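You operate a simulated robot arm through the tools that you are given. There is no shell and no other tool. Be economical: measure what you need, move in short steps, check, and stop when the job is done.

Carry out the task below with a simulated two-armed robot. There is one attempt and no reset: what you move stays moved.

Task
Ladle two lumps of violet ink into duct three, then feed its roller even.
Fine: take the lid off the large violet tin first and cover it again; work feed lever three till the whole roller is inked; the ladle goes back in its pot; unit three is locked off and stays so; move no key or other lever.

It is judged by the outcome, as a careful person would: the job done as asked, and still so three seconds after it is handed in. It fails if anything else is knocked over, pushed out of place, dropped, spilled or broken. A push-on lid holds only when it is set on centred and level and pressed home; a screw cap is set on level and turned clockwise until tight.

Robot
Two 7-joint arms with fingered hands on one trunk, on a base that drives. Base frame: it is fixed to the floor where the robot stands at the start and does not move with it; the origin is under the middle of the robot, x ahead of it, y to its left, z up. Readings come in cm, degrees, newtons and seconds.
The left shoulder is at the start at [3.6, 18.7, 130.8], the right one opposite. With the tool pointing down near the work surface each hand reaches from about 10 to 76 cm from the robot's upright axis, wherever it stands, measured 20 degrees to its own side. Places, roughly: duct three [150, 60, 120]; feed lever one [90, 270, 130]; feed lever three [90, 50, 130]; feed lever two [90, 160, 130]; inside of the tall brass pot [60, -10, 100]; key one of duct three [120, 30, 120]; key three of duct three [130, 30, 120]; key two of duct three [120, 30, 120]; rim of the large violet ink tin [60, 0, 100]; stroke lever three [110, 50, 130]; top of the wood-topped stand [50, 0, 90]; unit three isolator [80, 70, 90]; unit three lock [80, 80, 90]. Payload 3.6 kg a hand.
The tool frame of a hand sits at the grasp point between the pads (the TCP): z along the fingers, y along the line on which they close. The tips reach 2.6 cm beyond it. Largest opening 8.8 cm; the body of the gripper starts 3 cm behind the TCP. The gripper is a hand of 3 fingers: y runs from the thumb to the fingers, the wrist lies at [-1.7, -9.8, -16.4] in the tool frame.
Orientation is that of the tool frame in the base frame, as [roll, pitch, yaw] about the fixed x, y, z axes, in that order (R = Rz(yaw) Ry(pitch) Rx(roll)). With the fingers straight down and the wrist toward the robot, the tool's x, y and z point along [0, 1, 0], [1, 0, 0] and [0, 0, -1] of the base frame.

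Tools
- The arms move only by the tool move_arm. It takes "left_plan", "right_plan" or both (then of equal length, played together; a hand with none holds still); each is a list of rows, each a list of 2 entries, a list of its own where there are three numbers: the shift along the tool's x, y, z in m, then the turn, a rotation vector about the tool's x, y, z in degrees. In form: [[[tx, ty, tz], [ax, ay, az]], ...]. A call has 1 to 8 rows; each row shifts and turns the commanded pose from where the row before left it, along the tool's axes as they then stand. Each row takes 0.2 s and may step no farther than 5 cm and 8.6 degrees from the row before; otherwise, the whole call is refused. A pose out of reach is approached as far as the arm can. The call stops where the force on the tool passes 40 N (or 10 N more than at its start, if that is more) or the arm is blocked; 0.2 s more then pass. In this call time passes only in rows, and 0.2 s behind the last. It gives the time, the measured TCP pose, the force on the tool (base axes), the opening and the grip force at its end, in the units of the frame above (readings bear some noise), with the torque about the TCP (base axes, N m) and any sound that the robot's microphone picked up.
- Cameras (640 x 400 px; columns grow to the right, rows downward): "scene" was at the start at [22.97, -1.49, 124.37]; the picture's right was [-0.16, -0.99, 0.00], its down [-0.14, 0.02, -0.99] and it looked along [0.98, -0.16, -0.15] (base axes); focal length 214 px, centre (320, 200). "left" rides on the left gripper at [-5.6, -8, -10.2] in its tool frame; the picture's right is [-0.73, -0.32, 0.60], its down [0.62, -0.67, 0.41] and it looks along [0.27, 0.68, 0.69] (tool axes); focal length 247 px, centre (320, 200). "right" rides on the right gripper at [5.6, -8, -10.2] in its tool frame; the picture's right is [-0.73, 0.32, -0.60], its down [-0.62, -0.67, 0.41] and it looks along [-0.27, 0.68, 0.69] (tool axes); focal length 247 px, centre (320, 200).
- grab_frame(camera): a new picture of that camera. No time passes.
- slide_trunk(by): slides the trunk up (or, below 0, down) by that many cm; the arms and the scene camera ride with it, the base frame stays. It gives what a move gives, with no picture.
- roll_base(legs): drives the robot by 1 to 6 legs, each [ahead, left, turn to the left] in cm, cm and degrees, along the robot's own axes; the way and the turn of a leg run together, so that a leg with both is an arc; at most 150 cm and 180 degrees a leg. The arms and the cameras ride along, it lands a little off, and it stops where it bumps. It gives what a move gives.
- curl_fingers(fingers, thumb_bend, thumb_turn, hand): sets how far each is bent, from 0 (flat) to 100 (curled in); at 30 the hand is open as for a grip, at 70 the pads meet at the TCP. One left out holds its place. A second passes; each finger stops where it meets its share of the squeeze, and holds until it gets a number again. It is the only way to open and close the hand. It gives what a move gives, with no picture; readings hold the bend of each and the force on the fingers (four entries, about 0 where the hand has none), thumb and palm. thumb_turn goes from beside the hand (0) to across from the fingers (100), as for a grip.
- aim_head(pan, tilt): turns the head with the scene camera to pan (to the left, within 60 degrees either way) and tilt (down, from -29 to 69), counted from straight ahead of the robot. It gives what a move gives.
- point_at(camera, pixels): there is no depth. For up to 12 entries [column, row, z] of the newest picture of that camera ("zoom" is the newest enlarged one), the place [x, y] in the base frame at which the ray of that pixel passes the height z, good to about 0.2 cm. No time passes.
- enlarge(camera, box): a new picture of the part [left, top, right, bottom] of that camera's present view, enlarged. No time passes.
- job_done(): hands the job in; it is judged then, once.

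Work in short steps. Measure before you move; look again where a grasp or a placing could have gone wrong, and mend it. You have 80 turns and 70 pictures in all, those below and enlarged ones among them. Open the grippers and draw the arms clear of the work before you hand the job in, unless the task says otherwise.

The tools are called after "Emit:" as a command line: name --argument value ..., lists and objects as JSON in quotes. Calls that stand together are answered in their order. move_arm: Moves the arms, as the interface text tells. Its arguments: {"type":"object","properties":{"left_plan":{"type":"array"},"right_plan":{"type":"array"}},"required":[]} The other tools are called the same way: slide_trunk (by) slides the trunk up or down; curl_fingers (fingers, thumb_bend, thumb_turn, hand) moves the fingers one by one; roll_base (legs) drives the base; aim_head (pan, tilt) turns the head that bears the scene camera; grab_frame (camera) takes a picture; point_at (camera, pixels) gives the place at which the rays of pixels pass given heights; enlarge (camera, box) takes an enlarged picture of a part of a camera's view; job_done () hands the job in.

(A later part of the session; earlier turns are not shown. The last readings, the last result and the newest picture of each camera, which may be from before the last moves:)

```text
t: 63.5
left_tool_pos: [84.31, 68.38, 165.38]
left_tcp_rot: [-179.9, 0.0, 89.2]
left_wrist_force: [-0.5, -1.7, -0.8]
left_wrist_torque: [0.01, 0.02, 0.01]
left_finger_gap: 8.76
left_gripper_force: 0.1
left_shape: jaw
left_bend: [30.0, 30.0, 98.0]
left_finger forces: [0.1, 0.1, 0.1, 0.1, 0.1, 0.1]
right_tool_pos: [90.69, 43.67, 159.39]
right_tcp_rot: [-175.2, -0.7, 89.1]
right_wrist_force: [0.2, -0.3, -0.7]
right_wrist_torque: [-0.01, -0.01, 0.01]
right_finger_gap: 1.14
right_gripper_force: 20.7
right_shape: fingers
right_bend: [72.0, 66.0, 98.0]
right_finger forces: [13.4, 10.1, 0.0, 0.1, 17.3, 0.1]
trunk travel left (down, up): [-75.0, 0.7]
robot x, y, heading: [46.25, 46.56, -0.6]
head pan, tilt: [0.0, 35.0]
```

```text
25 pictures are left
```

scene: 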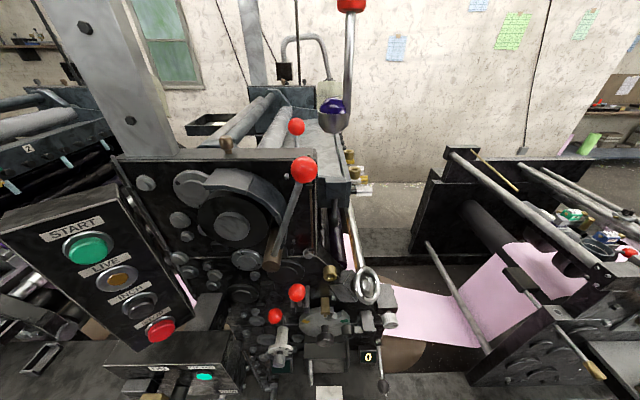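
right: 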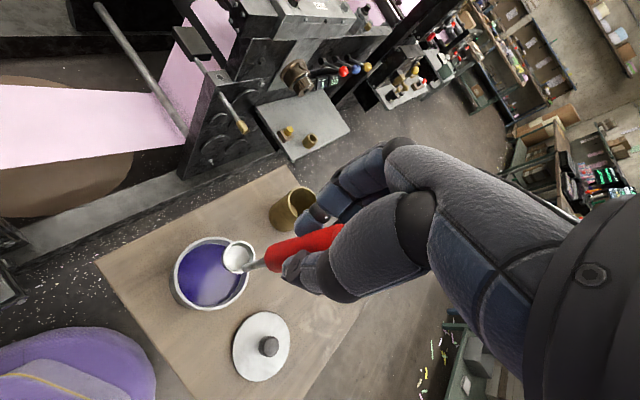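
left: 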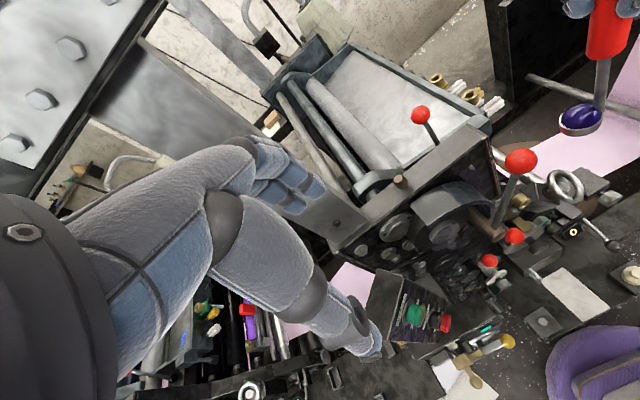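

The left camera shows the duct: steel blade (400,100), grey duct roller from (310,85) to (395,165), stroke lever ball (421,115). I measure the trough.

Emit:
point_at --camera "left" --pixels '[[350, 55, 125], [480, 118, 125], [400, 160, 122], [335, 85, 122], [320, 85, 125], [385, 160, 125], [420, 155, 120], [421, 115, 138.5], [520, 160, 137.5], [360, 95, 120], [385, 125, 120], [400, 100, 122]]'

Emit:
enlarge --camera "left" --box '[250, 30, 550, 220]'

Emit:
enlarge --camera "scene" --box '[190, 60, 390, 200]'

```text
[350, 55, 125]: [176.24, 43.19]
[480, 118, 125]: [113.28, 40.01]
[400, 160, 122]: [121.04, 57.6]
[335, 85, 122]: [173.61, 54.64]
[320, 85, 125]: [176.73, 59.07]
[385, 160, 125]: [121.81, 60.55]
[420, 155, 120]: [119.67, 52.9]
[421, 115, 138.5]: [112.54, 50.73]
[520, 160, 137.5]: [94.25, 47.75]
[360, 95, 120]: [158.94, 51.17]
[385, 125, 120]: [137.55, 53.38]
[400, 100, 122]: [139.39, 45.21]
```

```text
2.11 times, centred on (400, 125) of left
```

zoom: 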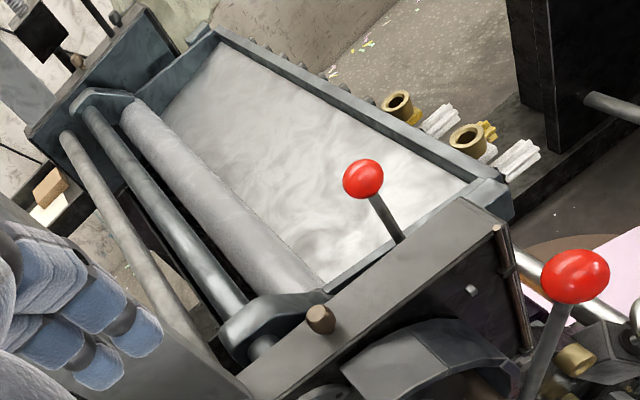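

```text
2.86 times, centred on (290, 130) of scene
```

zoom: 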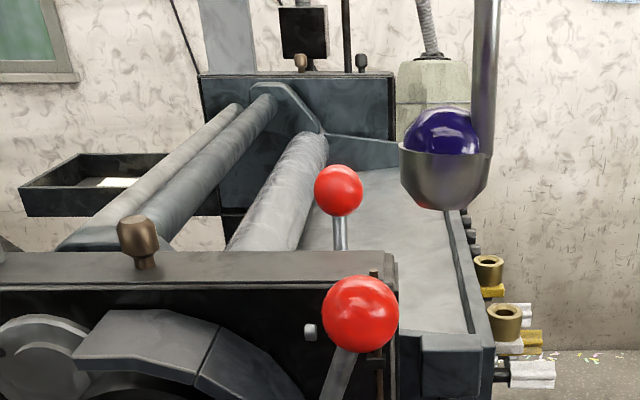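

The duct's interior runs x≈117–175, with blade from y≈40 down to the nip at y≈57. I move the ladle to the right of the levers, creep 6 cm ahead and turn 15° left so the right hand can reach over the duct's open side.

Emit:
move_arm --right_plan '[[[-0.045, 0, -0.01], [0, 0, 0]], [[-0.045, 0, -0.01], [0, 0, 0]], [[-0.045, 0, -0.01], [0, 0, 0]], [[-0.045, 0, 0], [0, 0, 0]]]'

Emit:
roll_base --legs '[[6, 0, 0], [0, 0, 15]]'

Emit:
aim_head --pan 0 --tilt 35

Emit:
grab_frame --camera "scene"

```text
t: 64.5
left_tool_pos: [84.25, 68.14, 165.43]
left_tcp_rot: [180.0, -0.1, 89.2]
left_wrist_force: [-0.3, -0.4, -0.2]
left_wrist_torque: [0.01, 0.0, -0.03]
left_finger_gap: 8.77
left_gripper_force: 0.0
left_shape: jaw
left_bend: [30.0, 30.0, 98.0]
left_finger forces: [0.0, 0.1, 0.0, 0.0, 0.0, 0.0]
right_tool_pos: [90.67, 25.01, 161.92]
right_tcp_rot: [-175.2, -0.6, 89.2]
right_wrist_force: [-0.5, 0.2, -0.3]
right_wrist_torque: [0.0, -0.03, 0.02]
right_finger_gap: 1.13
right_gripper_force: 20.2
right_shape: fingers
right_bend: [72.0, 66.0, 98.0]
right_finger forces: [13.3, 10.4, 0.0, 0.0, 17.1, 0.1]
trunk travel left (down, up): [-75.0, 0.7]
robot x, y, heading: [46.68, 46.57, -0.8]
head pan, tilt: [0.0, 35.0]
```

```text
t: 66.4
left_tool_pos: [83.36, 77.5, 165.44]
left_tcp_rot: [-179.9, 0.0, 104.4]
left_wrist_force: [-0.1, -0.3, 0.6]
left_wrist_torque: [-0.02, -0.01, 0.03]
left_finger_gap: 8.77
left_gripper_force: 0.1
left_shape: jaw
left_bend: [30.0, 30.0, 98.0]
left_finger forces: [0.1, 0.1, 0.0, 0.0, 0.0, 0.1]
right_tool_pos: [100.76, 37.43, 161.93]
right_tcp_rot: [-175.1, -0.7, 104.5]
right_wrist_force: [-0.3, -0.4, -0.5]
right_wrist_torque: [0.0, 0.03, -0.04]
right_finger_gap: 1.11
right_gripper_force: 20.9
right_shape: fingers
right_bend: [72.0, 66.0, 98.0]
right_finger forces: [13.3, 10.4, 0.0, 0.1, 17.1, 0.1]
trunk travel left (down, up): [-75.0, 0.7]
robot x, y, heading: [52.21, 46.52, 14.2]
head pan, tilt: [0.0, 35.0]
```

```text
t: 67.0
left_tool_pos: [83.28, 77.45, 165.27]
left_tcp_rot: [-179.8, 0.0, 104.4]
left_wrist_force: [0.0, 0.8, -0.2]
left_wrist_torque: [0.03, 0.0, 0.0]
left_finger_gap: 8.78
left_gripper_force: 0.0
left_shape: jaw
left_bend: [30.0, 30.0, 98.0]
left_finger forces: [0.1, 0.0, 0.1, 0.1, 0.0, 0.0]
right_tool_pos: [100.74, 37.55, 162.0]
right_tcp_rot: [-175.2, -0.6, 104.4]
right_wrist_force: [-0.2, 0.3, -0.5]
right_wrist_torque: [0.0, -0.02, 0.02]
right_finger_gap: 1.11
right_gripper_force: 20.4
right_shape: fingers
right_bend: [72.0, 66.0, 98.0]
right_finger forces: [13.3, 10.4, 0.0, 0.0, 17.1, 0.0]
trunk travel left (down, up): [-75.0, 0.7]
robot x, y, heading: [52.17, 46.71, 14.4]
head pan, tilt: [0.0, 35.0]
```

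```text
22 pictures are left
```

scene: 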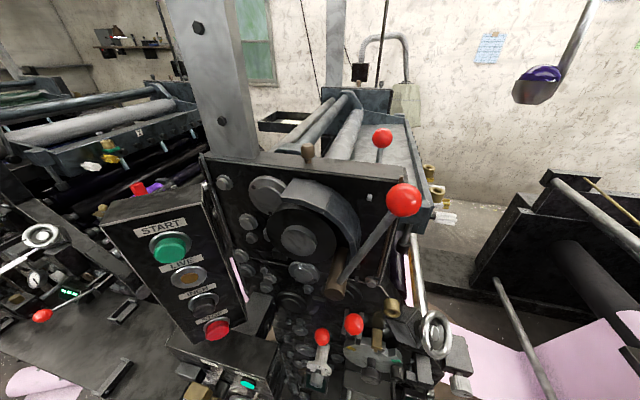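

The lump rides well. I move the TCP over [117,41], yaw the hand 26° left, keeping height.

Emit:
move_arm --right_plan '[[[-0.0017, 0.0417, 0], [0, 0, 0]], [[-0.0017, 0.0417, 0], [0, 0, 0]], [[-0.0017, 0.0417, 0], [0, 0, 0]], [[-0.0017, 0.0417, 0], [0, 0, 0]], [[0, 0, 0], [0, 0, -8.5]], [[0, 0, 0], [0, 0, -8.5]], [[0, 0, 0], [0, 0, -8.5]]]'

Emit:
move_arm --right_plan '[[[0, 0.003, 0.04], [0, 0, 0]], [[0, 0.003, 0.04], [0, 0, 0]], [[0, 0.003, 0.04], [0, 0, 0]], [[0, 0.003, 0.04], [0, 0, 0]]]'

Emit:
grab_frame --camera "scene"

```text
t: 68.6
left_tool_pos: [83.32, 77.61, 165.31]
left_tcp_rot: [-179.8, 0.0, 104.4]
left_wrist_force: [-0.3, 0.1, 1.1]
left_wrist_torque: [-0.01, 0.02, 0.01]
left_finger_gap: 8.75
left_gripper_force: 0.0
left_shape: jaw
left_bend: [30.0, 30.0, 98.0]
left_finger forces: [0.0, 0.1, 0.0, 0.0, 0.0, 0.0]
right_tool_pos: [117.09, 41.23, 160.58]
right_tcp_rot: [-175.7, -2.5, 127.0]
right_wrist_force: [-0.6, 0.2, -1.1]
right_wrist_torque: [-0.02, -0.01, 0.0]
right_finger_gap: 1.13
right_gripper_force: 21.1
right_shape: fingers
right_bend: [72.0, 66.0, 98.0]
right_finger forces: [13.1, 10.5, 0.1, 0.0, 17.3, 0.0]
trunk travel left (down, up): [-75.0, 0.7]
robot x, y, heading: [52.58, 46.47, 14.5]
head pan, tilt: [0.0, 35.0]
```

```text
t: 69.6
left_tool_pos: [83.29, 77.5, 165.32]
left_tcp_rot: [-179.9, 0.0, 104.4]
left_wrist_force: [-0.8, 0.2, 0.2]
left_wrist_torque: [-0.01, -0.01, 0.0]
left_finger_gap: 8.76
left_gripper_force: 0.0
left_shape: jaw
left_bend: [30.0, 30.0, 98.0]
left_finger forces: [0.0, 0.0, 0.1, 0.0, 0.0, 0.0]
right_tool_pos: [116.55, 41.52, 144.35]
right_tcp_rot: [-175.9, -2.6, 129.8]
right_wrist_force: [-1.0, -0.2, -1.0]
right_wrist_torque: [-0.02, 0.03, 0.01]
right_finger_gap: 1.09
right_gripper_force: 20.5
right_shape: fingers
right_bend: [72.0, 66.0, 98.0]
right_finger forces: [13.1, 10.7, 0.0, 0.1, 17.0, 0.0]
trunk travel left (down, up): [-75.0, 0.7]
robot x, y, heading: [52.25, 46.19, 14.4]
head pan, tilt: [0.0, 35.0]
```

```text
21 pictures are left
```

scene: 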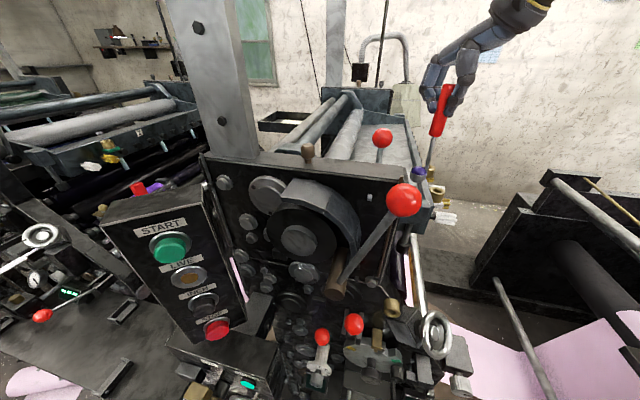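

The bowl is over the duct just inside its side wall. I tilt forward 8 rows of 8.5° about tool x, lowering a little in the latter half.

Emit:
move_arm --right_plan '[[[0, 0, 0], [-8.5, 0, 0]], [[0, 0, 0], [-8.5, 0, 0]], [[0, 0, 0], [-8.5, 0, 0]], [[0, 0, 0], [-8.5, 0, 0]], [[0, -0.005, 0.01], [-8.5, 0, 0]], [[0, -0.007, 0.01], [-8.5, 0, 0]], [[0, -0.009, 0.008], [-8.5, 0, 0]]]'

Emit:
enlarge --camera "scene" --box '[330, 60, 530, 220]'

```text
t: 71.2
left_tool_pos: [83.16, 77.49, 165.31]
left_tcp_rot: [-179.9, 0.0, 104.4]
left_wrist_force: [0.1, 0.0, 0.8]
left_wrist_torque: [0.01, 0.02, 0.01]
left_finger_gap: 8.75
left_gripper_force: 0.0
left_shape: jaw
left_bend: [30.0, 30.0, 98.0]
left_finger forces: [0.1, 0.0, 0.0, 0.0, 0.1, 0.0]
right_tool_pos: [116.54, 41.94, 140.99]
right_tcp_rot: [124.3, -2.6, 129.9]
right_wrist_force: [-0.3, 0.7, -0.9]
right_wrist_torque: [-0.07, 0.04, -0.02]
right_finger_gap: 1.1
right_gripper_force: 19.9
right_shape: fingers
right_bend: [72.0, 66.0, 98.0]
right_finger forces: [12.4, 10.4, 0.0, 0.0, 17.1, 0.0]
trunk travel left (down, up): [-75.0, 0.7]
robot x, y, heading: [52.26, 46.95, 14.2]
head pan, tilt: [0.0, 35.0]
```

```text
2.50 times, centred on (430, 140) of scene
```

zoom: 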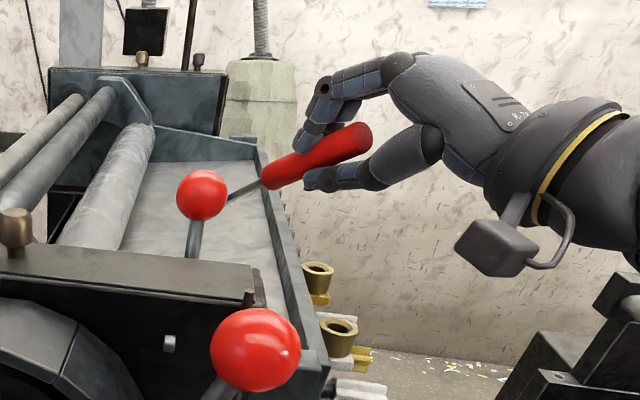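

Tilt is 55° and the lump isn't seen on the blade yet. I tilt on to about 95°, lowering 3 cm.

Emit:
move_arm --right_plan '[[[0, -0.008, 0.005], [-8.5, 0, 0]], [[0, -0.009, 0.004], [-8.5, 0, 0]], [[0, -0.009, 0.002], [-8.5, 0, 0]], [[0, 0, 0], [-8.5, 0, 0]], [[0, 0, 0], [-7, 0, 0]]]'

Emit:
enlarge --camera "scene" --box '[310, 60, 510, 220]'

```text
t: 72.4
left_tool_pos: [83.31, 77.64, 165.31]
left_tcp_rot: [-179.9, 0.1, 104.4]
left_wrist_force: [0.3, 0.5, -0.7]
left_wrist_torque: [-0.04, 0.02, 0.01]
left_finger_gap: 8.77
left_gripper_force: 0.1
left_shape: jaw
left_bend: [30.0, 30.0, 98.0]
left_finger forces: [0.0, 0.1, 0.1, 0.0, 0.0, 0.0]
right_tool_pos: [116.38, 42.09, 138.0]
right_tcp_rot: [83.6, -2.6, 129.9]
right_wrist_force: [-0.5, 0.3, -0.9]
right_wrist_torque: [-0.06, 0.08, -0.03]
right_finger_gap: 1.08
right_gripper_force: 20.0
right_shape: fingers
right_bend: [72.0, 66.0, 98.0]
right_finger forces: [12.4, 10.6, 0.1, 0.1, 17.2, 0.0]
trunk travel left (down, up): [-75.0, 0.7]
robot x, y, heading: [52.36, 46.28, 14.1]
head pan, tilt: [0.0, 35.0]
```

```text
2.50 times, centred on (410, 140) of scene
```

zoom: 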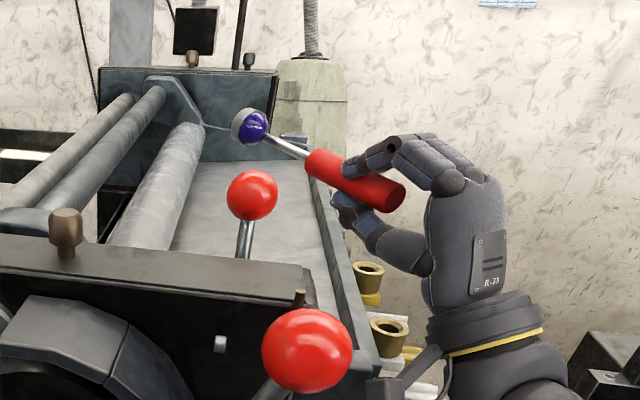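

At 96° the lump still sticks in the bowl (254,127). I rise 6 cm for wrist clearance and tilt further to about 113°.

Emit:
move_arm --right_plan '[[[0, 0.03, 0], [0, 0, 0]], [[0, 0.03, 0], [0, 0, 0]], [[0, 0.005, 0.0], [-8.5, 0, 0]], [[0, 0.005, 0.0], [-8.5, 0, 0]], [[0, 0, 0], [0, 0, 0]], [[0, 0, 0], [0, 0, 0]]]'

Emit:
enlarge --camera "scene" --box '[310, 60, 510, 220]'

```text
t: 73.8
left_tool_pos: [83.18, 77.51, 165.37]
left_tcp_rot: [-179.9, 0.0, 104.3]
left_wrist_force: [1.1, 0.4, -0.4]
left_wrist_torque: [-0.01, -0.01, -0.01]
left_finger_gap: 8.74
left_gripper_force: 0.0
left_shape: jaw
left_bend: [30.0, 30.0, 98.0]
left_finger forces: [0.0, 0.0, 0.0, 0.0, 0.1, 0.1]
right_tool_pos: [115.68, 41.14, 145.11]
right_tcp_rot: [66.5, -2.7, 129.8]
right_wrist_force: [-0.4, -0.5, -0.3]
right_wrist_torque: [-0.06, 0.07, -0.01]
right_finger_gap: 1.08
right_gripper_force: 20.3
right_shape: fingers
right_bend: [72.0, 66.0, 98.0]
right_finger forces: [12.4, 10.6, 0.0, 0.0, 17.2, 0.0]
trunk travel left (down, up): [-75.0, 0.7]
robot x, y, heading: [52.15, 46.52, 14.4]
head pan, tilt: [0.0, 35.0]
```

```text
2.50 times, centred on (410, 140) of scene
```

zoom: 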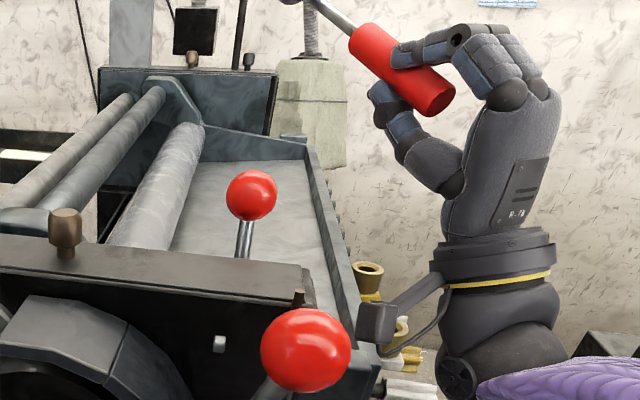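

The blade is still bare. I look at the bowl itself.

Emit:
enlarge --camera "scene" --box '[390, 20, 490, 90]'

```text
5.71 times, centred on (440, 55) of scene
```

zoom: 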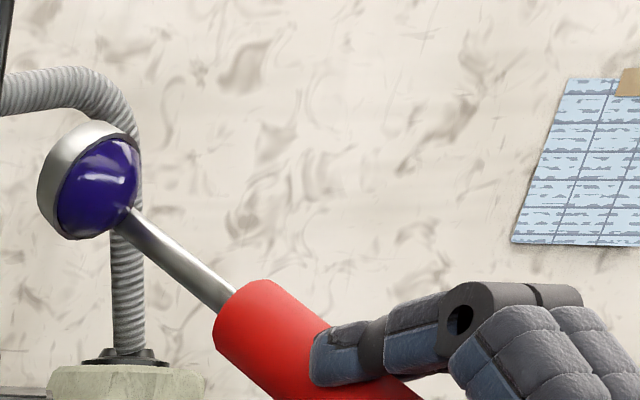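

The lump still clings, mouth ~25° below horizontal. I rise 8 cm, go 3 cm further in, and tilt to about 147° so it hangs straight over the blade.

Emit:
move_arm --right_plan '[[[0, 0.031, 0.03], [0, 0, 0]], [[0, 0.031, 0.03], [0, 0, 0]], [[0, 0, 0], [-8.5, 0, 0]], [[0, 0, 0], [-8.5, 0, 0]], [[0, 0, 0], [-8.5, 0, 0]], [[0, 0, 0], [-8.5, 0, 0]], [[0, 0, 0], [0, 0, 0]], [[0, 0, 0], [0, 0, 0]]]'

Emit:
grab_frame --camera "scene"

```text
t: 75.6
left_tool_pos: [83.25, 77.37, 165.48]
left_tcp_rot: [-179.9, 0.1, 104.5]
left_wrist_force: [-0.8, 0.4, -0.9]
left_wrist_torque: [-0.01, 0.03, 0.0]
left_finger_gap: 8.78
left_gripper_force: 0.1
left_shape: jaw
left_bend: [30.0, 30.0, 98.0]
left_finger forces: [0.0, 0.0, 0.0, 0.1, 0.1, 0.0]
right_tool_pos: [113.08, 39.91, 155.62]
right_tcp_rot: [32.6, -2.7, 130.0]
right_wrist_force: [0.2, -0.5, -0.9]
right_wrist_torque: [-0.04, 0.04, 0.01]
right_finger_gap: 1.1
right_gripper_force: 21.7
right_shape: fingers
right_bend: [72.0, 66.0, 98.0]
right_finger forces: [13.5, 11.9, 0.0, 0.0, 17.9, 0.1]
right hand out of reach, approached as far as the arm can: row 4, 5, 6
trunk travel left (down, up): [-75.0, 0.7]
robot x, y, heading: [52.4, 47.0, 14.4]
head pan, tilt: [0.0, 35.0]
```

```text
16 pictures are left
```

scene: 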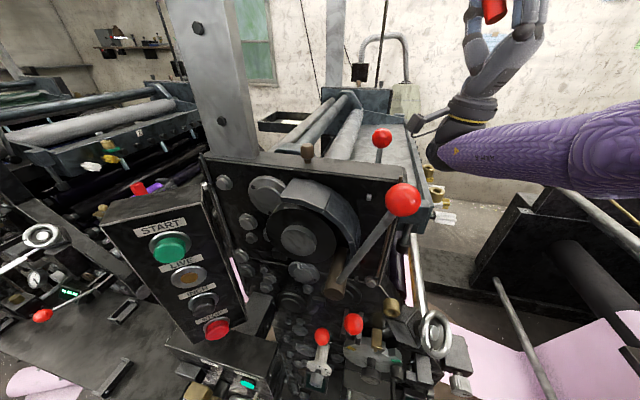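

The reach fell short: TCP is at [113,40,155.6], bowl near [118,46]. I check the bowl and the duct with the head raised.

Emit:
aim_head --pan -15 --tilt 15

Emit:
grab_frame --camera "scene"

```text
t: 76.4
left_tool_pos: [83.22, 77.53, 165.31]
left_tcp_rot: [180.0, 0.0, 104.4]
left_wrist_force: [0.6, 0.0, 0.5]
left_wrist_torque: [-0.01, 0.03, 0.0]
left_finger_gap: 8.79
left_gripper_force: 0.1
left_shape: jaw
left_bend: [30.0, 30.0, 98.0]
left_finger forces: [0.0, 0.0, 0.0, 0.0, 0.0, 0.1]
right_tool_pos: [113.23, 40.04, 155.46]
right_tcp_rot: [32.6, -2.7, 129.8]
right_wrist_force: [-0.7, -0.5, -0.8]
right_wrist_torque: [-0.04, 0.04, 0.01]
right_finger_gap: 1.08
right_gripper_force: 21.7
right_shape: fingers
right_bend: [72.0, 66.0, 98.0]
right_finger forces: [13.5, 12.0, 0.1, 0.1, 17.9, 0.0]
trunk travel left (down, up): [-75.0, 0.7]
robot x, y, heading: [52.44, 46.43, 14.5]
head pan, tilt: [-15.0, 15.0]
```

```text
15 pictures are left
```

scene: 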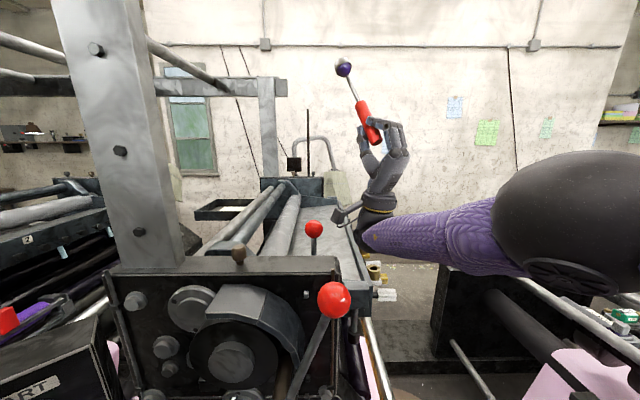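

The lump clings even when nearly inverted at (343,68), so it must be set down against the duct. I tilt back to about 62° and then lower the bowl into the trough.

Emit:
move_arm --right_plan '[[[0, 0, 0], [8.5, 0, 0]], [[0, 0, 0], [8.5, 0, 0]], [[0, 0, 0], [8.5, 0, 0]], [[0, 0, 0], [8.5, 0, 0]], [[0, 0, 0], [8.5, 0, 0]], [[0, 0, 0], [8.5, 0, 0]], [[0, 0, 0], [8.5, 0, 0]], [[0, 0, 0], [8.5, 0, 0]]]'

Emit:
move_arm --right_plan '[[[0, 0, 0], [8.5, 0, 0]], [[0, 0, 0], [8.5, 0, 0]], [[-0.0027, -0.0325, 0.0347], [0, 0, 0]], [[-0.0027, -0.0325, 0.0347], [0, 0, 0]], [[-0.0027, -0.0325, 0.0347], [0, 0, 0]]]'

Emit:
aim_head --pan -5 --tilt 30

Emit:
enlarge --camera "scene" --box '[260, 80, 460, 220]'

```text
t: 78.2
left_tool_pos: [83.24, 77.53, 165.31]
left_tcp_rot: [180.0, 0.0, 104.4]
left_wrist_force: [0.1, -1.1, -0.3]
left_wrist_torque: [0.0, 0.02, 0.0]
left_finger_gap: 8.77
left_gripper_force: 0.0
left_shape: jaw
left_bend: [30.0, 30.0, 98.0]
left_finger forces: [0.1, 0.1, 0.1, 0.0, 0.0, 0.0]
right_tool_pos: [128.73, 43.57, 148.37]
right_tcp_rot: [94.9, -2.6, 130.0]
right_wrist_force: [-0.2, 1.1, -0.8]
right_wrist_torque: [-0.06, 0.07, -0.04]
right_finger_gap: 1.08
right_gripper_force: 21.9
right_shape: fingers
right_bend: [72.0, 66.0, 98.0]
right_finger forces: [13.2, 12.1, 0.0, 0.0, 18.3, 0.1]
right hand out of reach, approached as far as the arm can: row 1, 2, 3, 4, 5, 6, 7, 8
trunk travel left (down, up): [-75.0, 0.7]
robot x, y, heading: [52.38, 46.28, 14.5]
head pan, tilt: [-15.0, 15.0]
```

```text
t: 79.4
left_tool_pos: [83.29, 77.42, 165.36]
left_tcp_rot: [-179.9, 0.0, 104.5]
left_wrist_force: [-0.5, -0.9, 0.1]
left_wrist_torque: [-0.01, 0.0, -0.02]
left_finger_gap: 8.77
left_gripper_force: 0.0
left_shape: jaw
left_bend: [30.0, 30.0, 98.0]
left_finger forces: [0.1, 0.0, 0.0, 0.0, 0.1, 0.0]
right_tool_pos: [128.83, 46.56, 140.84]
right_tcp_rot: [111.7, -2.6, 129.9]
right_wrist_force: [0.1, -0.8, -0.9]
right_wrist_torque: [-0.04, 0.04, 0.02]
right_finger_gap: 1.08
right_gripper_force: 22.3
right_shape: fingers
right_bend: [72.0, 66.0, 98.0]
right_finger forces: [13.1, 12.4, 0.0, 0.1, 18.3, 0.0]
right hand out of reach, approached as far as the arm can: row 1, 2, 3, 4, 5
trunk travel left (down, up): [-75.0, 0.7]
robot x, y, heading: [52.22, 46.71, 14.2]
head pan, tilt: [-15.0, 15.0]
```

```text
t: 80.2
left_tool_pos: [83.28, 77.37, 165.53]
left_tcp_rot: [179.9, 0.0, 104.4]
left_wrist_force: [-0.4, -0.1, 0.1]
left_wrist_torque: [-0.02, -0.03, 0.0]
left_finger_gap: 8.79
left_gripper_force: 0.1
left_shape: jaw
left_bend: [30.0, 30.0, 98.0]
left_finger forces: [0.1, 0.1, 0.0, 0.0, 0.0, 0.0]
right_tool_pos: [128.93, 46.57, 140.92]
right_tcp_rot: [111.8, -2.6, 130.0]
right_wrist_force: [-0.3, -0.2, -0.7]
right_wrist_torque: [-0.09, 0.04, 0.02]
right_finger_gap: 1.14
right_gripper_force: 22.1
right_shape: fingers
right_bend: [72.0, 66.0, 98.0]
right_finger forces: [13.2, 12.4, 0.1, 0.0, 18.2, 0.1]
trunk travel left (down, up): [-75.0, 0.7]
robot x, y, heading: [52.35, 46.86, 14.8]
head pan, tilt: [-5.0, 30.0]
```

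```text
2.86 times, centred on (360, 150) of scene
```

zoom: 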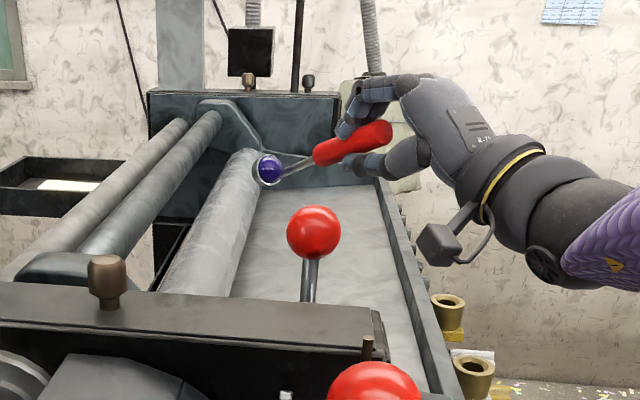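

The ladle now reaches further in: bowl near [138,56,136], above the roller side. I bring it back and down toward [134,52] on the blade.

Emit:
move_arm --right_plan '[[[-0.001, -0.0375, -0.004], [3, 0, 0]], [[-0.001, -0.0375, -0.004], [3, 0, 0]], [[-0.001, -0.025, 0.0], [2, 0, 0]]]'

Emit:
enlarge --camera "scene" --box '[260, 80, 460, 220]'

```text
t: 81.0
left_tool_pos: [83.22, 77.55, 165.46]
left_tcp_rot: [-180.0, 0.0, 104.4]
left_wrist_force: [0.4, -0.8, 0.7]
left_wrist_torque: [0.03, -0.01, 0.02]
left_finger_gap: 8.78
left_gripper_force: 0.1
left_shape: jaw
left_bend: [30.0, 30.0, 98.0]
left_finger forces: [0.1, 0.0, 0.0, 0.0, 0.0, 0.0]
right_tool_pos: [125.96, 43.52, 131.42]
right_tcp_rot: [119.7, -2.6, 129.9]
right_wrist_force: [-1.0, 0.8, -1.6]
right_wrist_torque: [-0.07, 0.05, -0.01]
right_finger_gap: 1.12
right_gripper_force: 22.4
right_shape: fingers
right_bend: [72.0, 66.0, 98.0]
right_finger forces: [13.1, 12.3, 0.1, 0.0, 18.2, 0.1]
right hand out of reach, approached as far as the arm can: row 1, 2
trunk travel left (down, up): [-75.0, 0.7]
robot x, y, heading: [52.5, 46.79, 14.2]
head pan, tilt: [-5.0, 30.0]
```

```text
2.86 times, centred on (360, 150) of scene
```

zoom: 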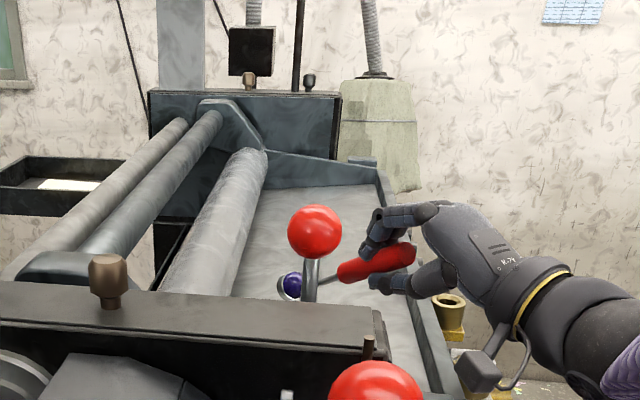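

The bowl with its lump is just above the blade near the nip (290,287). I lower in 7 mm steps until it touches.

Emit:
move_arm --right_plan '[[[0, -0.006, 0.0035], [0, 0, 0]], [[0, -0.006, 0.0035], [0, 0, 0]]]'

Emit:
move_arm --right_plan '[[[0, -0.006, 0.0035], [0, 0, 0]]]'

Emit:
move_arm --right_plan '[[[0, -0.005, 0.003], [0, 0, 0]]]'

Emit:
enlarge --camera "scene" --box '[320, 140, 430, 210]'

```text
t: 81.6
left_tool_pos: [83.22, 77.51, 165.34]
left_tcp_rot: [-180.0, 0.1, 104.4]
left_wrist_force: [-0.3, 0.2, -0.5]
left_wrist_torque: [-0.02, 0.01, 0.01]
left_finger_gap: 8.79
left_gripper_force: 0.0
left_shape: jaw
left_bend: [30.0, 30.0, 98.0]
left_finger forces: [0.0, 0.0, 0.0, 0.0, 0.0, 0.1]
right_tool_pos: [125.75, 43.62, 130.89]
right_tcp_rot: [119.7, -2.5, 129.8]
right_wrist_force: [0.2, 0.4, -0.9]
right_wrist_torque: [-0.08, 0.07, 0.03]
right_finger_gap: 1.09
right_gripper_force: 21.8
right_shape: fingers
right_bend: [72.0, 66.0, 98.0]
right_finger forces: [13.2, 12.4, 0.0, 0.0, 18.2, 0.1]
right hand out of reach, approached as far as the arm can: row 2
trunk travel left (down, up): [-75.0, 0.7]
robot x, y, heading: [52.48, 46.53, 14.3]
head pan, tilt: [-5.0, 30.0]
```

```text
t: 82.0
left_tool_pos: [83.24, 77.39, 165.46]
left_tcp_rot: [-180.0, -0.1, 104.4]
left_wrist_force: [-0.1, 0.0, -0.2]
left_wrist_torque: [0.0, 0.01, -0.02]
left_finger_gap: 8.77
left_gripper_force: 0.1
left_shape: jaw
left_bend: [30.0, 30.0, 98.0]
left_finger forces: [0.0, 0.1, 0.0, 0.0, 0.0, 0.1]
right_tool_pos: [125.56, 43.53, 130.5]
right_tcp_rot: [119.6, -2.7, 130.0]
right_wrist_force: [0.1, -0.9, 0.5]
right_wrist_torque: [-0.04, 0.06, 0.0]
right_finger_gap: 1.12
right_gripper_force: 22.5
right_shape: fingers
right_bend: [72.0, 66.0, 98.0]
right_finger forces: [13.3, 12.3, 0.0, 0.0, 18.2, 0.1]
right hand out of reach, approached as far as the arm can: row 1
trunk travel left (down, up): [-75.0, 0.7]
robot x, y, heading: [52.15, 46.84, 14.4]
head pan, tilt: [-5.0, 30.0]
```

```text
t: 82.4
left_tool_pos: [83.24, 77.57, 165.29]
left_tcp_rot: [-179.9, 0.0, 104.3]
left_wrist_force: [-0.2, 0.1, 0.3]
left_wrist_torque: [-0.03, -0.01, -0.01]
left_finger_gap: 8.76
left_gripper_force: 0.1
left_shape: jaw
left_bend: [30.0, 30.0, 98.0]
left_finger forces: [0.0, 0.0, 0.0, 0.0, 0.1, 0.0]
right_tool_pos: [125.28, 43.76, 130.15]
right_tcp_rot: [119.7, -2.6, 129.9]
right_wrist_force: [0.7, -0.4, -0.3]
right_wrist_torque: [-0.02, 0.01, 0.0]
right_finger_gap: 1.11
right_gripper_force: 22.0
right_shape: fingers
right_bend: [72.0, 66.0, 98.0]
right_finger forces: [13.2, 12.3, 0.1, 0.0, 17.9, 0.0]
trunk travel left (down, up): [-75.0, 0.7]
robot x, y, heading: [52.64, 47.09, 14.4]
head pan, tilt: [-5.0, 30.0]
```

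```text
5.71 times, centred on (375, 175) of scene
```

zoom: 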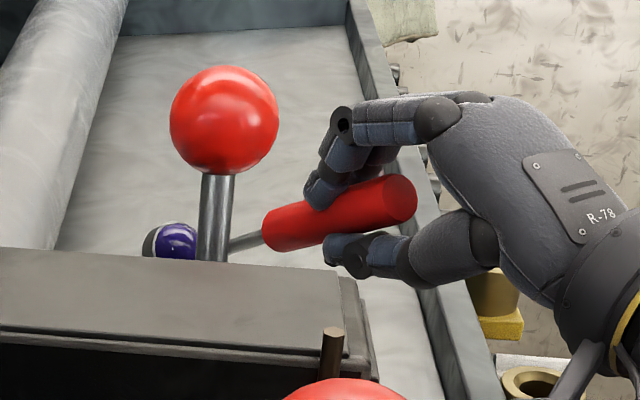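

No firm contact yet and the arm is at its reach limit; I ease back 2 cm while lowering 2 cm.

Emit:
move_arm --right_plan '[[[0, -0.0135, -0.0035], [0, 0, 0]], [[0, -0.0135, -0.0035], [0, 0, 0]]]'

Emit:
move_arm --right_plan '[[[0, -0.009, 0.005], [0, 0, 0]]]'

Emit:
enlarge --camera "scene" --box '[320, 140, 430, 210]'

```text
t: 83.0
left_tool_pos: [83.21, 77.5, 165.29]
left_tcp_rot: [179.9, 0.0, 104.5]
left_wrist_force: [-0.4, -0.4, -0.4]
left_wrist_torque: [0.02, 0.03, -0.02]
left_finger_gap: 8.81
left_gripper_force: 0.1
left_shape: jaw
left_bend: [30.0, 30.0, 98.0]
left_finger forces: [0.0, 0.1, 0.0, 0.0, 0.0, 0.0]
right_tool_pos: [123.89, 42.61, 128.14]
right_tcp_rot: [119.4, -2.6, 129.8]
right_wrist_force: [2.4, 1.7, 2.1]
right_wrist_torque: [0.33, -0.43, -0.05]
right_finger_gap: 1.13
right_gripper_force: 26.3
right_shape: fingers
right_bend: [73.0, 65.0, 98.0]
right_finger forces: [16.2, 15.3, 0.1, 0.1, 20.5, 0.0]
trunk travel left (down, up): [-75.0, 0.7]
robot x, y, heading: [52.77, 46.71, 14.2]
head pan, tilt: [-5.0, 30.0]
```

```text
t: 83.4
left_tool_pos: [83.04, 77.52, 165.42]
left_tcp_rot: [-180.0, 0.0, 104.4]
left_wrist_force: [0.7, -0.1, 0.2]
left_wrist_torque: [0.01, 0.0, -0.04]
left_finger_gap: 8.78
left_gripper_force: 0.1
left_shape: jaw
left_bend: [30.0, 30.0, 98.0]
left_finger forces: [0.0, 0.1, 0.1, 0.0, 0.0, 0.1]
right_tool_pos: [123.45, 42.75, 127.67]
right_tcp_rot: [119.4, -2.6, 129.8]
right_wrist_force: [3.1, 0.7, 6.0]
right_wrist_torque: [0.49, -0.78, -0.24]
right_finger_gap: 1.16
right_gripper_force: 30.6
right_shape: fingers
right_bend: [73.0, 65.0, 98.0]
right_finger forces: [16.5, 21.5, 0.0, 0.0, 22.9, 0.0]
right hand out of reach, approached as far as the arm can: row 1
trunk travel left (down, up): [-75.0, 0.7]
robot x, y, heading: [52.29, 46.28, 14.3]
head pan, tilt: [-5.0, 30.0]
```

```text
5.71 times, centred on (375, 175) of scene
```

zoom: 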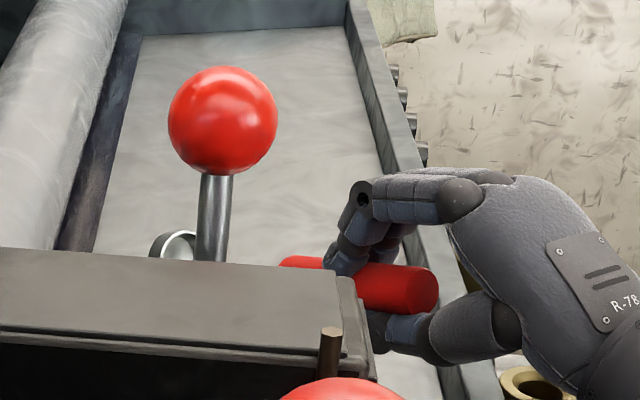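

The bowl is now empty and a dark violet strip has appeared along the roller nip (85,180): the first lump is in the duct. I lift the ladle out and bring it upright.

Emit:
move_arm --right_plan '[[[0, 0.039, -0.0225], [0, 0, 0]], [[0, 0.039, -0.0225], [0, 0, 0]], [[0, 0.039, -0.0225], [0, 0, 0]], [[0, 0.039, -0.0225], [0, 0, 0]], [[0, 0.039, -0.0225], [0, 0, 0]], [[0, 0.039, -0.0225], [0, 0, 0]]]'

Emit:
move_arm --right_plan '[[[0, 0, 0], [8.5, 0, 0]], [[0, 0, 0], [8.5, 0, 0]], [[0, 0, 0], [8.5, 0, 0]], [[0, 0, 0], [8.5, 0, 0]], [[0, 0, 0], [8.5, 0, 0]], [[0, 0, 0], [8.5, 0, 0]], [[0, 0, 0], [8.5, 0, 0]]]'

Emit:
enlarge --camera "scene" --box '[260, 60, 480, 220]'

```text
t: 84.8
left_tool_pos: [83.2, 77.41, 165.38]
left_tcp_rot: [179.9, 0.0, 104.4]
left_wrist_force: [-0.2, -0.2, -0.4]
left_wrist_torque: [0.01, -0.01, 0.01]
left_finger_gap: 8.8
left_gripper_force: 0.0
left_shape: jaw
left_bend: [30.0, 30.0, 98.0]
left_finger forces: [0.0, 0.0, 0.0, 0.0, 0.0, 0.0]
right_tool_pos: [124.44, 41.85, 154.55]
right_tcp_rot: [119.8, -2.6, 129.8]
right_wrist_force: [-0.4, -0.3, -2.1]
right_wrist_torque: [-0.05, 0.06, -0.01]
right_finger_gap: 1.15
right_gripper_force: 20.6
right_shape: fingers
right_bend: [72.0, 66.0, 98.0]
right_finger forces: [12.8, 11.5, 0.1, 0.1, 17.3, 0.1]
trunk travel left (down, up): [-75.0, 0.7]
robot x, y, heading: [52.35, 46.49, 14.2]
head pan, tilt: [-5.0, 30.0]
```

```text
t: 86.4
left_tool_pos: [83.2, 77.46, 165.35]
left_tcp_rot: [-180.0, 0.0, 104.4]
left_wrist_force: [0.5, 0.3, 0.2]
left_wrist_torque: [0.01, -0.04, -0.02]
left_finger_gap: 8.77
left_gripper_force: 0.0
left_shape: jaw
left_bend: [30.0, 30.0, 98.0]
left_finger forces: [0.0, 0.0, 0.0, 0.0, 0.0, 0.0]
right_tool_pos: [124.25, 41.54, 154.46]
right_tcp_rot: [150.9, -2.6, 129.9]
right_wrist_force: [-0.3, -0.3, -1.7]
right_wrist_torque: [-0.05, 0.04, 0.0]
right_finger_gap: 1.12
right_gripper_force: 20.6
right_shape: fingers
right_bend: [72.0, 66.0, 98.0]
right_finger forces: [12.7, 11.6, 0.0, 0.0, 17.3, 0.0]
right hand out of reach, approached as far as the arm can: row 5, 6, 7
trunk travel left (down, up): [-75.0, 0.7]
robot x, y, heading: [52.39, 46.55, 14.5]
head pan, tilt: [-5.0, 30.0]
```

```text
2.50 times, centred on (370, 140) of scene
```

zoom: 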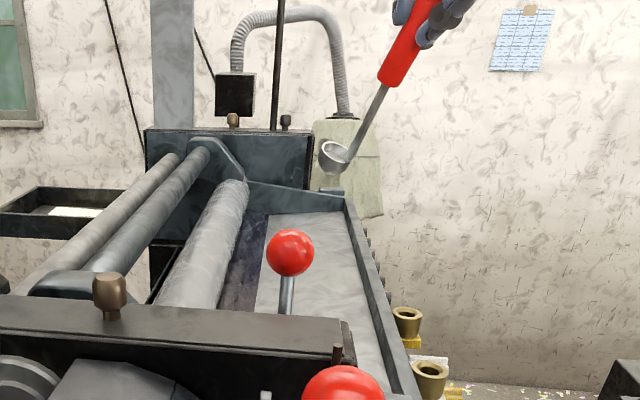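

The ladle is clean and the violet strip shows in the duct. I retract over clear space, bring the ladle upright with the old yaw, and back the base off.

Emit:
move_arm --right_plan '[[[0.0176, -0.0248, -0.0274], [0, 0, 0]], [[0.0176, -0.0248, -0.0274], [0, 0, 0]], [[0.0176, -0.0248, -0.0274], [0, 0, 0]], [[0.0176, -0.0248, -0.0274], [0, 0, 0]], [[0.0176, -0.0248, -0.0274], [0, 0, 0]]]'

Emit:
move_arm --right_plan '[[[0, 0, 0], [8.5, 0, 0]], [[0, 0, 0], [8.5, 0, 0]], [[0, 0, 0], [8.5, 0, 0]], [[0, 0, 0], [8, 0, 0]], [[0, 0, 0], [0, 0, 8.5]], [[0, 0, 0], [0, 0, 8.5]], [[0, 0, 0], [0, 0, 8.5]]]'

Emit:
roll_base --legs '[[0, 0, -14.5], [-6, 0, 0]]'

```text
t: 87.6
left_tool_pos: [83.09, 77.37, 165.39]
left_tcp_rot: [-180.0, 0.0, 104.5]
left_wrist_force: [0.9, -0.3, -0.7]
left_wrist_torque: [-0.01, 0.01, 0.03]
left_finger_gap: 8.79
left_gripper_force: 0.1
left_shape: jaw
left_bend: [30.0, 30.0, 98.0]
left_finger forces: [0.0, 0.0, 0.1, 0.1, 0.0, 0.0]
right_tool_pos: [105.46, 36.95, 160.78]
right_tcp_rot: [150.8, -2.5, 129.7]
right_wrist_force: [0.2, 0.0, -1.7]
right_wrist_torque: [-0.03, 0.03, 0.01]
right_finger_gap: 1.11
right_gripper_force: 21.0
right_shape: fingers
right_bend: [72.0, 66.0, 98.0]
right_finger forces: [12.7, 11.6, 0.0, 0.0, 17.1, 0.1]
trunk travel left (down, up): [-75.0, 0.7]
robot x, y, heading: [52.35, 46.7, 14.5]
head pan, tilt: [-5.0, 30.0]
```

```text
t: 89.2
left_tool_pos: [83.25, 77.67, 165.41]
left_tcp_rot: [-179.9, 0.1, 104.4]
left_wrist_force: [0.6, -0.4, 0.7]
left_wrist_torque: [0.0, 0.01, 0.0]
left_finger_gap: 8.78
left_gripper_force: 0.0
left_shape: jaw
left_bend: [30.0, 30.0, 98.0]
left_finger forces: [0.0, 0.1, 0.0, 0.0, 0.0, 0.0]
right_tool_pos: [105.36, 37.03, 160.69]
right_tcp_rot: [-175.1, -0.5, 104.2]
right_wrist_force: [-0.5, -0.2, -0.2]
right_wrist_torque: [-0.02, -0.02, -0.03]
right_finger_gap: 1.11
right_gripper_force: 20.6
right_shape: fingers
right_bend: [72.0, 66.0, 98.0]
right_finger forces: [12.7, 11.8, 0.0, 0.0, 17.0, 0.0]
trunk travel left (down, up): [-75.0, 0.7]
robot x, y, heading: [52.47, 46.57, 14.4]
head pan, tilt: [-5.0, 30.0]
```

```text
t: 91.0
left_tool_pos: [84.49, 68.97, 165.18]
left_tcp_rot: [-179.7, 0.0, 90.1]
left_wrist_force: [0.2, -0.3, 0.2]
left_wrist_torque: [0.01, 0.03, 0.0]
left_finger_gap: 8.76
left_gripper_force: 0.0
left_shape: jaw
left_bend: [30.0, 30.0, 98.0]
left_finger forces: [0.0, 0.0, 0.0, 0.0, 0.0, 0.1]
right_tool_pos: [95.91, 24.15, 160.52]
right_tcp_rot: [-174.7, -0.5, 90.2]
right_wrist_force: [-0.3, -0.4, -1.2]
right_wrist_torque: [0.01, 0.01, 0.01]
right_finger_gap: 1.09
right_gripper_force: 20.9
right_shape: fingers
right_bend: [72.0, 66.0, 98.0]
right_finger forces: [12.7, 11.9, 0.0, 0.0, 16.9, 0.2]
trunk travel left (down, up): [-75.0, 0.7]
robot x, y, heading: [46.45, 46.47, 0.4]
head pan, tilt: [-5.0, 30.0]
```

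I turn to the tin (−70°), shift the hand over it, lower the trunk 10 and the hand, then look.

Emit:
roll_base --legs '[[0, 0, -70]]'

Emit:
move_arm --right_plan '[[[0.0394, -0.0104, 0], [0, 0, 0]], [[0.0394, -0.0104, 0], [0, 0, 0]], [[0.0394, -0.0104, 0], [0, 0, 0]], [[0.0394, -0.0104, 0], [0, 0, 0]], [[0.0394, -0.0104, 0], [0, 0, 0]]]'

Emit:
slide_trunk --by -10

Emit:
move_arm --right_plan '[[[0, 0.005, 0.0495], [0, 0, 0]], [[0, 0.005, 0.0495], [0, 0, 0]], [[0, 0.005, 0.0495], [0, 0, 0]], [[0, 0.005, 0.0495], [0, 0, 0]]]'

Emit:
aim_head --pan 12 --tilt 50

Emit:
grab_frame --camera "scene"

```text
t: 94.5
left_tool_pos: [79.41, 18.06, 165.38]
left_tcp_rot: [-180.0, 0.0, 18.6]
left_wrist_force: [0.9, -0.8, -0.3]
left_wrist_torque: [-0.01, -0.04, -0.01]
left_finger_gap: 8.78
left_gripper_force: 0.1
left_shape: jaw
left_bend: [30.0, 30.0, 98.0]
left_finger forces: [0.0, 0.0, 0.1, 0.0, 0.0, 0.0]
right_tool_pos: [40.52, -6.9, 160.65]
right_tcp_rot: [-174.9, -0.5, 18.5]
right_wrist_force: [0.3, -0.1, -1.0]
right_wrist_torque: [-0.02, -0.03, 0.0]
right_finger_gap: 1.07
right_gripper_force: 20.5
right_shape: fingers
right_bend: [72.0, 66.0, 98.0]
right_finger forces: [12.6, 11.4, 0.0, 0.0, 16.4, 0.0]
trunk travel left (down, up): [-75.0, 0.7]
robot x, y, heading: [46.49, 46.67, -71.4]
head pan, tilt: [-5.0, 30.0]
```

```text
t: 95.7
left_tool_pos: [79.56, 18.12, 165.35]
left_tcp_rot: [-179.9, 0.1, 18.6]
left_wrist_force: [-0.3, -0.1, -0.2]
left_wrist_torque: [-0.02, 0.02, -0.01]
left_finger_gap: 8.77
left_gripper_force: 0.0
left_shape: jaw
left_bend: [30.0, 30.0, 98.0]
left_finger forces: [0.1, 0.0, 0.0, 0.0, 0.1, 0.0]
right_tool_pos: [58.15, 4.23, 161.17]
right_tcp_rot: [-175.0, -0.5, 18.5]
right_wrist_force: [0.5, 0.4, -1.7]
right_wrist_torque: [-0.03, 0.02, -0.03]
right_finger_gap: 1.11
right_gripper_force: 20.2
right_shape: fingers
right_bend: [72.0, 66.0, 98.0]
right_finger forces: [12.5, 11.6, 0.1, 0.0, 16.5, 0.1]
trunk travel left (down, up): [-75.0, 0.7]
robot x, y, heading: [46.58, 46.67, -71.6]
head pan, tilt: [-5.0, 30.0]
```

```text
t: 97.0
left_tool_pos: [79.29, 18.14, 155.43]
left_tcp_rot: [-180.0, 0.0, 18.6]
left_wrist_force: [0.1, -0.1, -0.4]
left_wrist_torque: [0.01, -0.01, 0.0]
left_finger_gap: 8.76
left_gripper_force: 0.1
left_shape: jaw
left_bend: [30.0, 30.0, 98.0]
left_finger forces: [0.0, 0.1, 0.0, 0.1, 0.0, 0.0]
right_tool_pos: [57.47, 4.3, 151.29]
right_tcp_rot: [-175.0, -0.5, 18.5]
right_wrist_force: [-0.2, 0.1, -0.6]
right_wrist_torque: [0.01, 0.0, 0.01]
right_finger_gap: 1.09
right_gripper_force: 20.6
right_shape: fingers
right_bend: [72.0, 66.0, 98.0]
right_finger forces: [12.6, 11.4, 0.0, 0.0, 16.4, 0.1]
trunk travel left (down, up): [-65.0, 10.7]
robot x, y, heading: [46.47, 46.74, -71.5]
head pan, tilt: [-5.0, 30.0]
```

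```text
t: 98.0
left_tool_pos: [79.41, 18.05, 155.23]
left_tcp_rot: [-179.8, 0.1, 18.6]
left_wrist_force: [-0.4, -0.4, 0.7]
left_wrist_torque: [0.02, 0.03, 0.0]
left_finger_gap: 8.8
left_gripper_force: 0.0
left_shape: jaw
left_bend: [30.0, 30.0, 98.0]
left_finger forces: [0.0, 0.0, 0.1, 0.0, 0.0, 0.0]
right_tool_pos: [57.76, 4.2, 131.37]
right_tcp_rot: [-174.9, -0.6, 18.5]
right_wrist_force: [1.2, 0.4, -0.5]
right_wrist_torque: [0.02, 0.01, -0.03]
right_finger_gap: 1.08
right_gripper_force: 19.8
right_shape: fingers
right_bend: [72.0, 66.0, 98.0]
right_finger forces: [12.5, 11.3, 0.0, 0.1, 16.4, 0.0]
trunk travel left (down, up): [-65.0, 10.7]
robot x, y, heading: [46.13, 46.7, -71.3]
head pan, tilt: [-5.0, 30.0]
```

```text
t: 98.9
left_tool_pos: [79.42, 18.06, 155.31]
left_tcp_rot: [-179.9, -0.1, 18.5]
left_wrist_force: [-0.8, 0.4, 0.3]
left_wrist_torque: [0.01, -0.02, 0.01]
left_finger_gap: 8.78
left_gripper_force: 0.0
left_shape: jaw
left_bend: [30.0, 30.0, 98.0]
left_finger forces: [0.2, 0.0, 0.0, 0.0, 0.0, 0.1]
right_tool_pos: [57.63, 4.3, 131.54]
right_tcp_rot: [-174.9, -0.6, 18.6]
right_wrist_force: [0.1, -0.5, -0.7]
right_wrist_torque: [-0.02, -0.01, 0.01]
right_finger_gap: 1.06
right_gripper_force: 19.7
right_shape: fingers
right_bend: [72.0, 66.0, 98.0]
right_finger forces: [12.5, 11.4, 0.1, 0.1, 16.4, 0.0]
trunk travel left (down, up): [-65.0, 10.7]
robot x, y, heading: [46.2, 46.99, -71.7]
head pan, tilt: [12.0, 50.0]
```

```text
9 pictures are left
```

scene: 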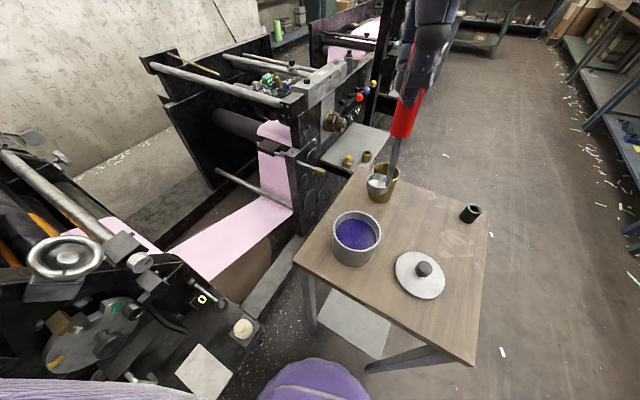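

I locate the bowl (377,181) against the tin.

Emit:
point_at --camera "scene" --pixels '[[377, 181, 116], [377, 181, 117.5], [356, 232, 102]]'

```text
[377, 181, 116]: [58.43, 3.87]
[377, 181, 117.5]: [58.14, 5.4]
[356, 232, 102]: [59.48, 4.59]
```

Bowl is ~1.2 cm short in x; I correct, dip until resistance, and lift.

Emit:
move_arm --right_plan '[[[0.011, 0.004, 0], [0, 0, 0]], [[0, 0.005, 0.0495], [0, 0, 0]], [[0, 0.005, 0.0495], [0, 0, 0]], [[0, 0.0035, 0.035], [0, 0, 0]], [[0, 0.0015, 0.015], [0, 0, 0]], [[0, 0.001, 0.01], [0, 0, 0]], [[0, 0.001, 0.01], [0, 0, 0]]]'

Emit:
move_arm --right_plan '[[[0.008, 0, 0], [0, 0, 0]], [[0, -0.002, -0.02], [0, 0, 0]], [[0, -0.003, -0.03], [0, 0, 0]], [[0, -0.005, -0.0495], [0, 0, 0]], [[0, -0.005, -0.0495], [0, 0, 0]]]'

Emit:
enlarge --camera "scene" --box '[320, 150, 460, 270]'

```text
t: 100.5
left_tool_pos: [79.31, 18.26, 155.39]
left_tcp_rot: [-179.9, 0.0, 18.6]
left_wrist_force: [0.7, 0.4, 0.0]
left_wrist_torque: [-0.04, -0.01, -0.02]
left_finger_gap: 8.81
left_gripper_force: 0.1
left_shape: jaw
left_bend: [30.0, 30.0, 98.0]
left_finger forces: [0.0, 0.1, 0.0, 0.1, 0.1, 0.0]
right_tool_pos: [59.68, 3.53, 115.55]
right_tcp_rot: [-176.2, -1.3, 18.6]
right_wrist_force: [0.1, -0.7, 21.1]
right_wrist_torque: [0.23, 0.11, -0.02]
right_finger_gap: 1.07
right_gripper_force: 24.4
right_shape: fingers
right_bend: [73.0, 67.0, 98.0]
right_finger forces: [14.1, 13.1, 0.0, 0.0, 21.2, 0.0]
trunk travel left (down, up): [-65.0, 10.7]
robot x, y, heading: [46.61, 46.53, -71.6]
head pan, tilt: [12.0, 50.0]
stopped in row 7 (right hand): the force on the tool passed its limit (the readings are from after the stop); the commanded pose is now the measured one
```

```text
t: 101.7
left_tool_pos: [79.42, 18.04, 155.36]
left_tcp_rot: [-179.9, 0.0, 18.5]
left_wrist_force: [-0.1, 0.3, 0.3]
left_wrist_torque: [0.04, -0.01, 0.03]
left_finger_gap: 8.78
left_gripper_force: 0.1
left_shape: jaw
left_bend: [30.0, 30.0, 98.0]
left_finger forces: [0.0, 0.1, 0.1, 0.0, 0.0, 0.0]
right_tool_pos: [60.21, 4.54, 130.42]
right_tcp_rot: [-175.8, -1.0, 18.6]
right_wrist_force: [0.5, 0.4, -0.9]
right_wrist_torque: [-0.06, 0.0, -0.01]
right_finger_gap: 1.07
right_gripper_force: 21.2
right_shape: fingers
right_bend: [72.0, 67.0, 98.0]
right_finger forces: [13.4, 12.1, 0.0, 0.0, 17.2, 0.0]
trunk travel left (down, up): [-65.0, 10.7]
robot x, y, heading: [46.28, 46.52, -71.6]
head pan, tilt: [12.0, 50.0]
```

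```text
3.33 times, centred on (390, 210) of scene
```

zoom: 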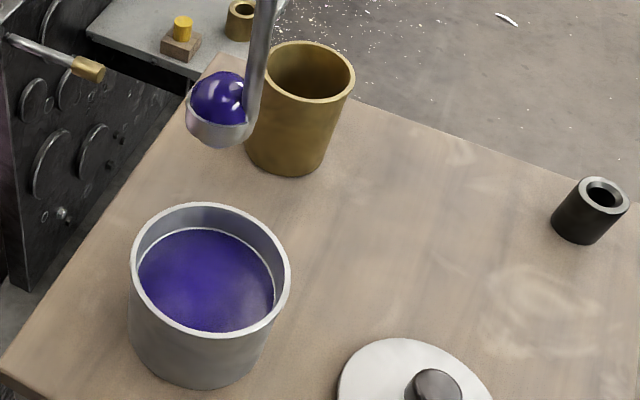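

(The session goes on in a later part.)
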